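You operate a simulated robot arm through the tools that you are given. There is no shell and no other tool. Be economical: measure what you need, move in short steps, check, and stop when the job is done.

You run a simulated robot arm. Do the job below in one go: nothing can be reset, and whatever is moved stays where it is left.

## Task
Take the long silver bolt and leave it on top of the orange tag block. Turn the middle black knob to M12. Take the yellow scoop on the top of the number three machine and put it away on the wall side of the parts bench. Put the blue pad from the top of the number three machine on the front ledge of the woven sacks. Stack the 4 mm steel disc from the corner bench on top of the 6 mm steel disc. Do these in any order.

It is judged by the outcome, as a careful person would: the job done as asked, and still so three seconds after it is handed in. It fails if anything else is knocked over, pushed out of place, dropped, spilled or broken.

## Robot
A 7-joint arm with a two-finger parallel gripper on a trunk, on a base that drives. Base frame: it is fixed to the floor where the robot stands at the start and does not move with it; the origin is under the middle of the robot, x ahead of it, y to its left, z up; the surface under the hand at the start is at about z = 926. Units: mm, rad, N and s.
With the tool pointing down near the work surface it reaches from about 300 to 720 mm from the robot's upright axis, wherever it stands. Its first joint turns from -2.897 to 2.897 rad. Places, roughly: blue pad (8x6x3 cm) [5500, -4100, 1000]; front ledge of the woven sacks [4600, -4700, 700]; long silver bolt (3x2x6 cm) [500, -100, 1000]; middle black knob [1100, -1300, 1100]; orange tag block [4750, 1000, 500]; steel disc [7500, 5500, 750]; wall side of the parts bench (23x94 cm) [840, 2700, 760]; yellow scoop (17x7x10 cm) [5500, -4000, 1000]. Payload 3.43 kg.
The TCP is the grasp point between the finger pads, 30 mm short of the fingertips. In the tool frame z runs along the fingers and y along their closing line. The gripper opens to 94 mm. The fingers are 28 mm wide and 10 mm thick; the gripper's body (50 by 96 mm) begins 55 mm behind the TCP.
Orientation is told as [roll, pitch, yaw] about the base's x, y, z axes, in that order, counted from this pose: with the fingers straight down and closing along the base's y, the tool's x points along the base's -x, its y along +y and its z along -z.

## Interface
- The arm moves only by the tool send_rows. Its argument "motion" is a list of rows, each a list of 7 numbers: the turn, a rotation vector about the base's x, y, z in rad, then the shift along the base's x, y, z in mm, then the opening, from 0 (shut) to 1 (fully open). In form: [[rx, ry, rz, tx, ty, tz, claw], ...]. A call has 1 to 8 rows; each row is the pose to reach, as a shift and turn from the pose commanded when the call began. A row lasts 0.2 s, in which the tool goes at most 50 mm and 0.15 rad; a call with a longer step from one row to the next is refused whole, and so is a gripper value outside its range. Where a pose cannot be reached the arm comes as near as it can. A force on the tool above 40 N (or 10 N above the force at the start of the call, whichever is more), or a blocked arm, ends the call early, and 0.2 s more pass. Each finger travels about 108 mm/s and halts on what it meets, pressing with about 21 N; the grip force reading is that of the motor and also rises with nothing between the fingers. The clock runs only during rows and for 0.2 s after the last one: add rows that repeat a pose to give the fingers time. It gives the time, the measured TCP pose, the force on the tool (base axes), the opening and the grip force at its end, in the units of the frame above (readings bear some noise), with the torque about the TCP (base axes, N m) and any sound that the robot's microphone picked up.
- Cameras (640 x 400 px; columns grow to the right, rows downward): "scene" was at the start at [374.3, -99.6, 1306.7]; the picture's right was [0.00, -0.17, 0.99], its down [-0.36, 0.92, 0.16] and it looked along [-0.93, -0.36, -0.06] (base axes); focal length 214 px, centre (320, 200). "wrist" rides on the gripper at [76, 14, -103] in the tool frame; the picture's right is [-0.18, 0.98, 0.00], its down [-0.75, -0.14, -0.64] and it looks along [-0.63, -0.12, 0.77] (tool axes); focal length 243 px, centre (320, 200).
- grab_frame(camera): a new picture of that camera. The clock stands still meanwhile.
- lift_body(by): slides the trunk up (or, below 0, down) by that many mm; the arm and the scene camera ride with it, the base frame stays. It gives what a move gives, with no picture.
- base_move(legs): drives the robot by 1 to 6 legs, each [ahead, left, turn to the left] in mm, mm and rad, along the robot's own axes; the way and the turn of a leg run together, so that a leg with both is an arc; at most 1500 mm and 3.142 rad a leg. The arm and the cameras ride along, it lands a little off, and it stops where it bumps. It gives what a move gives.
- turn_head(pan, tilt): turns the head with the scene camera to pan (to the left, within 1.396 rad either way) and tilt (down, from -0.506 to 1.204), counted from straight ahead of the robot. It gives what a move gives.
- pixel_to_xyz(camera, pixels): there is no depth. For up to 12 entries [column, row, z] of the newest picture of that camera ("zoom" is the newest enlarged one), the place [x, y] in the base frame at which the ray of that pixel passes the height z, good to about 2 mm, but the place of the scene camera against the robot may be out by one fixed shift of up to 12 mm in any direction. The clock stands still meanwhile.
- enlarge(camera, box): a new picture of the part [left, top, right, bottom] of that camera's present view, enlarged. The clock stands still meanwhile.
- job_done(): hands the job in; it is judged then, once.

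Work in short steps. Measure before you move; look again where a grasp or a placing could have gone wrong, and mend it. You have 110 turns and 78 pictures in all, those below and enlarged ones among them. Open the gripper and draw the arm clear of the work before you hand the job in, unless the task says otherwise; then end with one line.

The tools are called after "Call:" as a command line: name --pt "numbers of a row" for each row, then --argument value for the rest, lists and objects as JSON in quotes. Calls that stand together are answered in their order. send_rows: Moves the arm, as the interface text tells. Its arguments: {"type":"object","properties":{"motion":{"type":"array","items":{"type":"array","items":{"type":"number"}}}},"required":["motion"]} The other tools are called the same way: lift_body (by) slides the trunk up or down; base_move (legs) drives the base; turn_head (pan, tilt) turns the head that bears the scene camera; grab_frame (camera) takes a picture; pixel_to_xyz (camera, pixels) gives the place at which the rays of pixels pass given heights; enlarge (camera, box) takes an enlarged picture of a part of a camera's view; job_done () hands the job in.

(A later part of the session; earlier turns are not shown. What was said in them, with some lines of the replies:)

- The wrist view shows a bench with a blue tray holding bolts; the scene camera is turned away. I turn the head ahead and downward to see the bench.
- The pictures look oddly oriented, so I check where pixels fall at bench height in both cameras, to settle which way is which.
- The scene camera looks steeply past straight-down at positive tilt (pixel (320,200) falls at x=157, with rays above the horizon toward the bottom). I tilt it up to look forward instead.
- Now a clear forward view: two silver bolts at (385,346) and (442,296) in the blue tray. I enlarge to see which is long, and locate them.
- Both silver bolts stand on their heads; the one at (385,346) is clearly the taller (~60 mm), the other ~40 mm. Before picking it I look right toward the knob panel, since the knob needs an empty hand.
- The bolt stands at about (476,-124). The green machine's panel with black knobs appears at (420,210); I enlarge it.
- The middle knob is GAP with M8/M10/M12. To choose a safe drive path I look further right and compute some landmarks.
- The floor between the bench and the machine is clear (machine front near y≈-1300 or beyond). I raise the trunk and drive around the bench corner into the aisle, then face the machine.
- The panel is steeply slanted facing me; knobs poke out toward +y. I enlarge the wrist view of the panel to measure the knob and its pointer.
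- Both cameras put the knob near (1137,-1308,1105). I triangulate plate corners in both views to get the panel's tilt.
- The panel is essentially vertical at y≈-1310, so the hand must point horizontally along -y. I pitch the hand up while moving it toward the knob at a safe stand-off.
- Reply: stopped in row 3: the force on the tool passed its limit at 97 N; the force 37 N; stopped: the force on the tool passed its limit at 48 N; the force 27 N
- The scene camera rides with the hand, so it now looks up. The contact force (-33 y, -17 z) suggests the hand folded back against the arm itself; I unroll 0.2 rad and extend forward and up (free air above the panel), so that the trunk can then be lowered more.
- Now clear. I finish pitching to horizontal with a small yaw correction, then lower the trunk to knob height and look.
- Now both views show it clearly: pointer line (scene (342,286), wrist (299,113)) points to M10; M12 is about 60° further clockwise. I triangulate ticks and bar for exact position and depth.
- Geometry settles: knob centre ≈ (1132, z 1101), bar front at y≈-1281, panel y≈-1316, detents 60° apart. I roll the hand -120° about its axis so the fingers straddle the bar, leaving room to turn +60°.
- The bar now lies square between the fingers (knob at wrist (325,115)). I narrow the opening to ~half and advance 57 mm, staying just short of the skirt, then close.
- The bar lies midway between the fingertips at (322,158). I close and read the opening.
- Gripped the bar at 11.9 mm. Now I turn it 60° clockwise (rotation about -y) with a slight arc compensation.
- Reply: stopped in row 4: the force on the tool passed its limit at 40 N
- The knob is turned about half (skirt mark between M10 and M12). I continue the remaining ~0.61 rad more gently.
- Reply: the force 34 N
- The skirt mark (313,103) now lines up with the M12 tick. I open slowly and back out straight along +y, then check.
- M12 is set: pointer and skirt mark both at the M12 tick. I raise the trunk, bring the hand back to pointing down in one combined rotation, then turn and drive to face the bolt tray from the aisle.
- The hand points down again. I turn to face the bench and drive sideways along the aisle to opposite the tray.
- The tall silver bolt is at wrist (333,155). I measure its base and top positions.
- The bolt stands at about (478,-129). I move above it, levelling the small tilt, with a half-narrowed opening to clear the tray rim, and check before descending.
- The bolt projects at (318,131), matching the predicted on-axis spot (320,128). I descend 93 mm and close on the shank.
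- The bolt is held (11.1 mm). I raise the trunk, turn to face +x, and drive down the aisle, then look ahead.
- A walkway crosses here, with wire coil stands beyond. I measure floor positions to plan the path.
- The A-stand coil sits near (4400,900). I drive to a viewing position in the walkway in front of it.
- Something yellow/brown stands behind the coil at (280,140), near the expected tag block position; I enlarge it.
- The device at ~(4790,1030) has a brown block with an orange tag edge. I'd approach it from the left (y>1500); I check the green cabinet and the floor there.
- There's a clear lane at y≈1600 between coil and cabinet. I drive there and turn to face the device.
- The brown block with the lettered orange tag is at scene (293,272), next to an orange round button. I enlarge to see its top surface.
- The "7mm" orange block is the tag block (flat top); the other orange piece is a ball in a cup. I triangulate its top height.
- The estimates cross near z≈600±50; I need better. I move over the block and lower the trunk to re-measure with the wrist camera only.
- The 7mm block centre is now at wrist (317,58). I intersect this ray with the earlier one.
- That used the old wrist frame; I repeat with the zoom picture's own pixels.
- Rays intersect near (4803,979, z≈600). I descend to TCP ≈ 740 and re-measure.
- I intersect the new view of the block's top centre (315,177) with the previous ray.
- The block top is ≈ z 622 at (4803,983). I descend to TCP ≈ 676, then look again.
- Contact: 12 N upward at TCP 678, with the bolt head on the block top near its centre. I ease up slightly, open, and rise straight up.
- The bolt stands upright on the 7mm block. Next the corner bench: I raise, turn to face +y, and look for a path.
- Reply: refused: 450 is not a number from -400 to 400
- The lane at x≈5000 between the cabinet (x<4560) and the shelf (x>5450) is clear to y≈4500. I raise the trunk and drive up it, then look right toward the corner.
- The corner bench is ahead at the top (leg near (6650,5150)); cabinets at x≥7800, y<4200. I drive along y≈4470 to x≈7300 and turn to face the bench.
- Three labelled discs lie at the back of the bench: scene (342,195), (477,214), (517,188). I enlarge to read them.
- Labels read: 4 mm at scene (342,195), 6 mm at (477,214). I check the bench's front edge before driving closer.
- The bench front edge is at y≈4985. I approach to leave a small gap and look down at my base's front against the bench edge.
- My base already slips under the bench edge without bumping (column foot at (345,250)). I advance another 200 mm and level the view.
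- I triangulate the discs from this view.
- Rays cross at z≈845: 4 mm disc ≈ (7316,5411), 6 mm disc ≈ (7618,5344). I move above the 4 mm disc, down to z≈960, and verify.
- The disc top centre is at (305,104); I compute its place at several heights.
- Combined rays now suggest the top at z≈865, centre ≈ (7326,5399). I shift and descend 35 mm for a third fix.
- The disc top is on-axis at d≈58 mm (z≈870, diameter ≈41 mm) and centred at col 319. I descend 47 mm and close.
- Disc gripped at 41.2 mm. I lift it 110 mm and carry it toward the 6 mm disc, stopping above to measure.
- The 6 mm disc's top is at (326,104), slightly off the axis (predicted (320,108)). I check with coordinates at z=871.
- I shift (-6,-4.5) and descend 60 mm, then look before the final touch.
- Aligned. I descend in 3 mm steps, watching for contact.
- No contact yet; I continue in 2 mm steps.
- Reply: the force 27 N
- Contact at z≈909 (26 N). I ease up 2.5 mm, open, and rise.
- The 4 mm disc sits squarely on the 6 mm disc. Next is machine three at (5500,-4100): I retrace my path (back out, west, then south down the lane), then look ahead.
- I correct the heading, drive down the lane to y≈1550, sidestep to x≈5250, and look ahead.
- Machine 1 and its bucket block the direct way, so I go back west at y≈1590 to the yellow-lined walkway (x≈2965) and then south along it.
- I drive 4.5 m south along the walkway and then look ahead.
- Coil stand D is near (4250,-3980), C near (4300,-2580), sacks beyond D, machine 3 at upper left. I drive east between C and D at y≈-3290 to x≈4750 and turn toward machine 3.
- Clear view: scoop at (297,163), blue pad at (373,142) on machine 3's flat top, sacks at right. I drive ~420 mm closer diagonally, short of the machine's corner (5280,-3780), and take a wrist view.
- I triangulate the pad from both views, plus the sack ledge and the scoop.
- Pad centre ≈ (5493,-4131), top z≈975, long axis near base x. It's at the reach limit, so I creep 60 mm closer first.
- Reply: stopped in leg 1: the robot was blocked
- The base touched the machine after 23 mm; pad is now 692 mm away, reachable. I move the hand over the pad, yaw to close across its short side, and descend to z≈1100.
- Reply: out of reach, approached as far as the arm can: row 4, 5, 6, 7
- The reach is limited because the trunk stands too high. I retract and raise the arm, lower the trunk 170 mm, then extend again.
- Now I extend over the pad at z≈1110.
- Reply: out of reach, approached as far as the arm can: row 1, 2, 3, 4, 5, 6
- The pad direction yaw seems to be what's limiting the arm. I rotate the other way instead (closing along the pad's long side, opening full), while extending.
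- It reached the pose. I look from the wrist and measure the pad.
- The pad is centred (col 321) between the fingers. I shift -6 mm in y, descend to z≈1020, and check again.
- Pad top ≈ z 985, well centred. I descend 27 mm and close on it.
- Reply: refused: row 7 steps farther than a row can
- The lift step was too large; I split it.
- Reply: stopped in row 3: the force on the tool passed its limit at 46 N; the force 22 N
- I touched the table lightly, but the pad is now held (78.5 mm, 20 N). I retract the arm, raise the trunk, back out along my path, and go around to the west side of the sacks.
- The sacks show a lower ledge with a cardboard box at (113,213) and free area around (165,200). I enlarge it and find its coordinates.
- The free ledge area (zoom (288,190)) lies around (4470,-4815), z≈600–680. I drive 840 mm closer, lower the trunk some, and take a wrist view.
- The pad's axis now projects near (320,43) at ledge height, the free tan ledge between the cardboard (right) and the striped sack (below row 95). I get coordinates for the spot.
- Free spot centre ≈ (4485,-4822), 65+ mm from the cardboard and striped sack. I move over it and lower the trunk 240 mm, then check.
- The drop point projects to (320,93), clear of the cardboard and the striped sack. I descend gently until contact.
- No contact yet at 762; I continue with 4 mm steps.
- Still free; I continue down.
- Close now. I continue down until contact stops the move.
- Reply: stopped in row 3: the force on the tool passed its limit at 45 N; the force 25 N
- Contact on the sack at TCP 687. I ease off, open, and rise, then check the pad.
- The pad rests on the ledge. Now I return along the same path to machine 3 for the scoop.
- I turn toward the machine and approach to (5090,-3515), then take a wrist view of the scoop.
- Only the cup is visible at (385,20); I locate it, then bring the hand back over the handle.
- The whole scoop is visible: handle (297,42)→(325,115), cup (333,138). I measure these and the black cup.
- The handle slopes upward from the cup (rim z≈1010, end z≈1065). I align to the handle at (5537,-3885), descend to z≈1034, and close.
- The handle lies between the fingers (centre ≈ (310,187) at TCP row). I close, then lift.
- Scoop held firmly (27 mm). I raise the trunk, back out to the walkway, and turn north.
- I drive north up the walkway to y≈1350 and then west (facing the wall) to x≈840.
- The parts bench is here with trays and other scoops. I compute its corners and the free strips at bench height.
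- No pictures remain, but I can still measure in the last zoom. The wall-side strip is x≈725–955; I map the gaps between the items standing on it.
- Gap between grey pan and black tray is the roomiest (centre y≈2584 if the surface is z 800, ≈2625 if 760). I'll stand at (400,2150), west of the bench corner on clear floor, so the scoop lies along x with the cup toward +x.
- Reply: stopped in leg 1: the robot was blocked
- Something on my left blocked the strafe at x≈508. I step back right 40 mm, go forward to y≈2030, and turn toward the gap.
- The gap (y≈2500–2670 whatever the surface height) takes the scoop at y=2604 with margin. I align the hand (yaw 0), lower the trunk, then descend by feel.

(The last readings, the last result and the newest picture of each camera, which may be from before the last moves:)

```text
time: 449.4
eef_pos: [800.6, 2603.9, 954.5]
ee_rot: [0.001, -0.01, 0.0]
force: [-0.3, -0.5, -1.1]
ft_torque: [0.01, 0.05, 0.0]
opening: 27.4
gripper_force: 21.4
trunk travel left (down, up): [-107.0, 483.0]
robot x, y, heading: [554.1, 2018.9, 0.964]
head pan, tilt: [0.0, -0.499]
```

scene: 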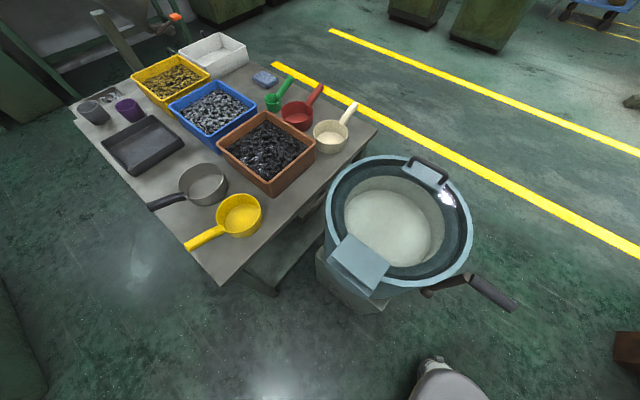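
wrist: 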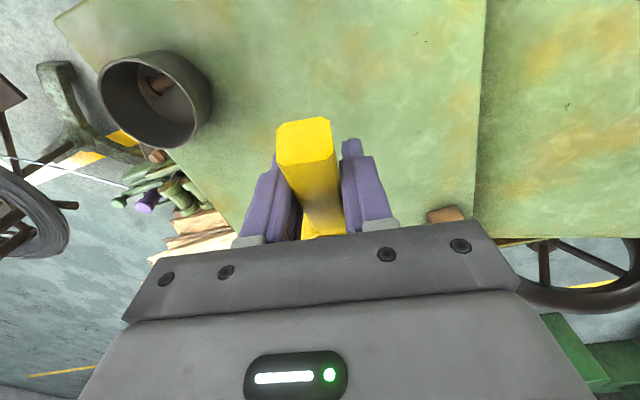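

Scoop bottom is at about z 889. I descend 48 mm in small steps.

Call:
send_rows --pt "0 0 0 0 0 -8 0" --pt "0 0 0 0 0 -16 0" --pt "0 0 0 0 0 -24 0" --pt "0 0 0 0 0 -32 0" --pt "0 0 0 0 0 -38 0" --pt "0 0 0 0 0 -44 0" --pt "0 0 0 0 0 -50 0" --pt "0 0 0 0 0 -55 0"

```text
time: 451.2
eef_pos: [800.9, 2605.1, 898.9]
ee_rot: [0.001, -0.011, -0.001]
force: [0.0, 0.2, -0.8]
ft_torque: [0.01, 0.06, -0.02]
opening: 27.6
gripper_force: 21.0
trunk travel left (down, up): [-107.0, 483.0]
robot x, y, heading: [552.1, 2024.5, 0.965]
head pan, tilt: [0.0, -0.499]
```

No contact (bottom ≈ 834). I continue in 4 mm steps.

Call:
send_rows --pt "0 0 0 0 0 -4 0" --pt "0 0 0 0 0 -8 0" --pt "0 0 0 0 0 -12 0" --pt "0 0 0 0 0 -16 0" --pt "0 0 0 0 0 -20 0" --pt "0 0 0 0 0 -24 0" --pt "0 0 0 0 0 -28 0" --pt "0 0 0 0 0 -32 0"

```text
time: 453.0
eef_pos: [800.5, 2605.8, 867.3]
ee_rot: [0.002, -0.012, 0.0]
force: [0.4, 0.7, -1.1]
ft_torque: [-0.01, 0.05, 0.0]
opening: 27.6
gripper_force: 20.9
trunk travel left (down, up): [-107.0, 483.0]
robot x, y, heading: [551.3, 2023.9, 0.968]
head pan, tilt: [0.0, -0.499]
```

Still free (bottom ≈ 802), so the surface is lower; I drift +10 mm in y accordingly while descending.

Call:
send_rows --pt "0 0 0 0 2 -4 0" --pt "0 0 0 0 4 -8 0" --pt "0 0 0 0 6 -12 0" --pt "0 0 0 0 8 -16 0" --pt "0 0 0 0 10 -20 0" --pt "0 0 0 0 10 -24 0" --pt "0 0 0 0 10 -28 0" --pt "0 0 0 0 10 -32 0"

```text
time: 454.8
eef_pos: [799.4, 2614.6, 834.9]
ee_rot: [0.003, -0.012, 0.0]
force: [0.1, 0.0, -1.3]
ft_torque: [0.01, 0.06, 0.03]
opening: 27.4
gripper_force: 20.8
trunk travel left (down, up): [-107.0, 483.0]
robot x, y, heading: [554.1, 2026.4, 0.959]
head pan, tilt: [0.0, -0.499]
```

Bottom ≈ 770, consistent with a surface at 760. I continue in 3 mm steps.

Call:
send_rows --pt "0 0 0 0 4 -2 0" --pt "0 0 0 0 8 -4 0" --pt "0 0 0 0 10 -7 0" --pt "0 0 0 0 10 -10 0" --pt "0 0 0 0 10 -13 0" --pt "0 0 0 0 10 -16 0" --pt "0 0 0 0 10 -19 0" --pt "0 0 0 0 10 -22 0"

```text
time: 456.6
eef_pos: [800.4, 2624.5, 814.4]
ee_rot: [0.003, -0.013, 0.0]
force: [-4.3, 0.4, 10.6]
ft_torque: [-0.02, -0.44, 0.02]
opening: 27.5
gripper_force: 21.1
trunk travel left (down, up): [-107.0, 483.0]
robot x, y, heading: [553.5, 2024.0, 0.968]
head pan, tilt: [0.0, -0.499]
```

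Contact at TCP 814 (10.6 N). I press 1 mm further, open slowly, then rise straight up.

Call:
send_rows --pt "0 0 0 0 0 -1 0" --pt "0 0 0 0 0 -1 0.32" --pt "0 0 0 0 0 -1 0.42" --pt "0 0 0 0 0 -1 0.5" --pt "0 0 0 0 0 -1 0.5" --pt "0 0 0 0 0 40 0.5" --pt "0 0 0 0 0 85 0.5" --pt "0 0 0 0 0 130 0.5"

Call:
grab_frame --camera "wrist"

```text
time: 458.4
eef_pos: [801.2, 2624.5, 943.9]
ee_rot: [0.003, -0.011, -0.001]
force: [0.0, 0.2, 0.0]
ft_torque: [-0.03, -0.01, 0.01]
opening: 47.1
gripper_force: 0.0
trunk travel left (down, up): [-107.0, 483.0]
robot x, y, heading: [553.6, 2025.1, 0.967]
head pan, tilt: [0.0, -0.499]
```

```text
refused: no pictures are left
```

The scoop was released cleanly with no residual force or sound. I raise the arm clear of the bench and hand in.

Call:
lift_body --by 350

Call:
job_done

```text
time: 461.8
eef_pos: [799.2, 2625.6, 1293.4]
ee_rot: [0.001, -0.011, 0.0]
force: [0.4, 0.5, 0.1]
ft_torque: [0.0, -0.05, -0.01]
opening: 47.1
gripper_force: 0.0
trunk travel left (down, up): [-457.0, 133.0]
robot x, y, heading: [553.6, 2028.9, 0.967]
head pan, tilt: [0.0, -0.499]
```

```text
The job is handed in.
```

All five tasks were carried out and handed in; pictures confirm four (bolt on the 7mm orange block, knob at M12, pad on the sack ledge, 4 mm disc on the 6 mm disc), but I had no pictures left to check the scoop, placed by touch on the parts bench's wall side, or whatever unseen object my base bumped near that bench.
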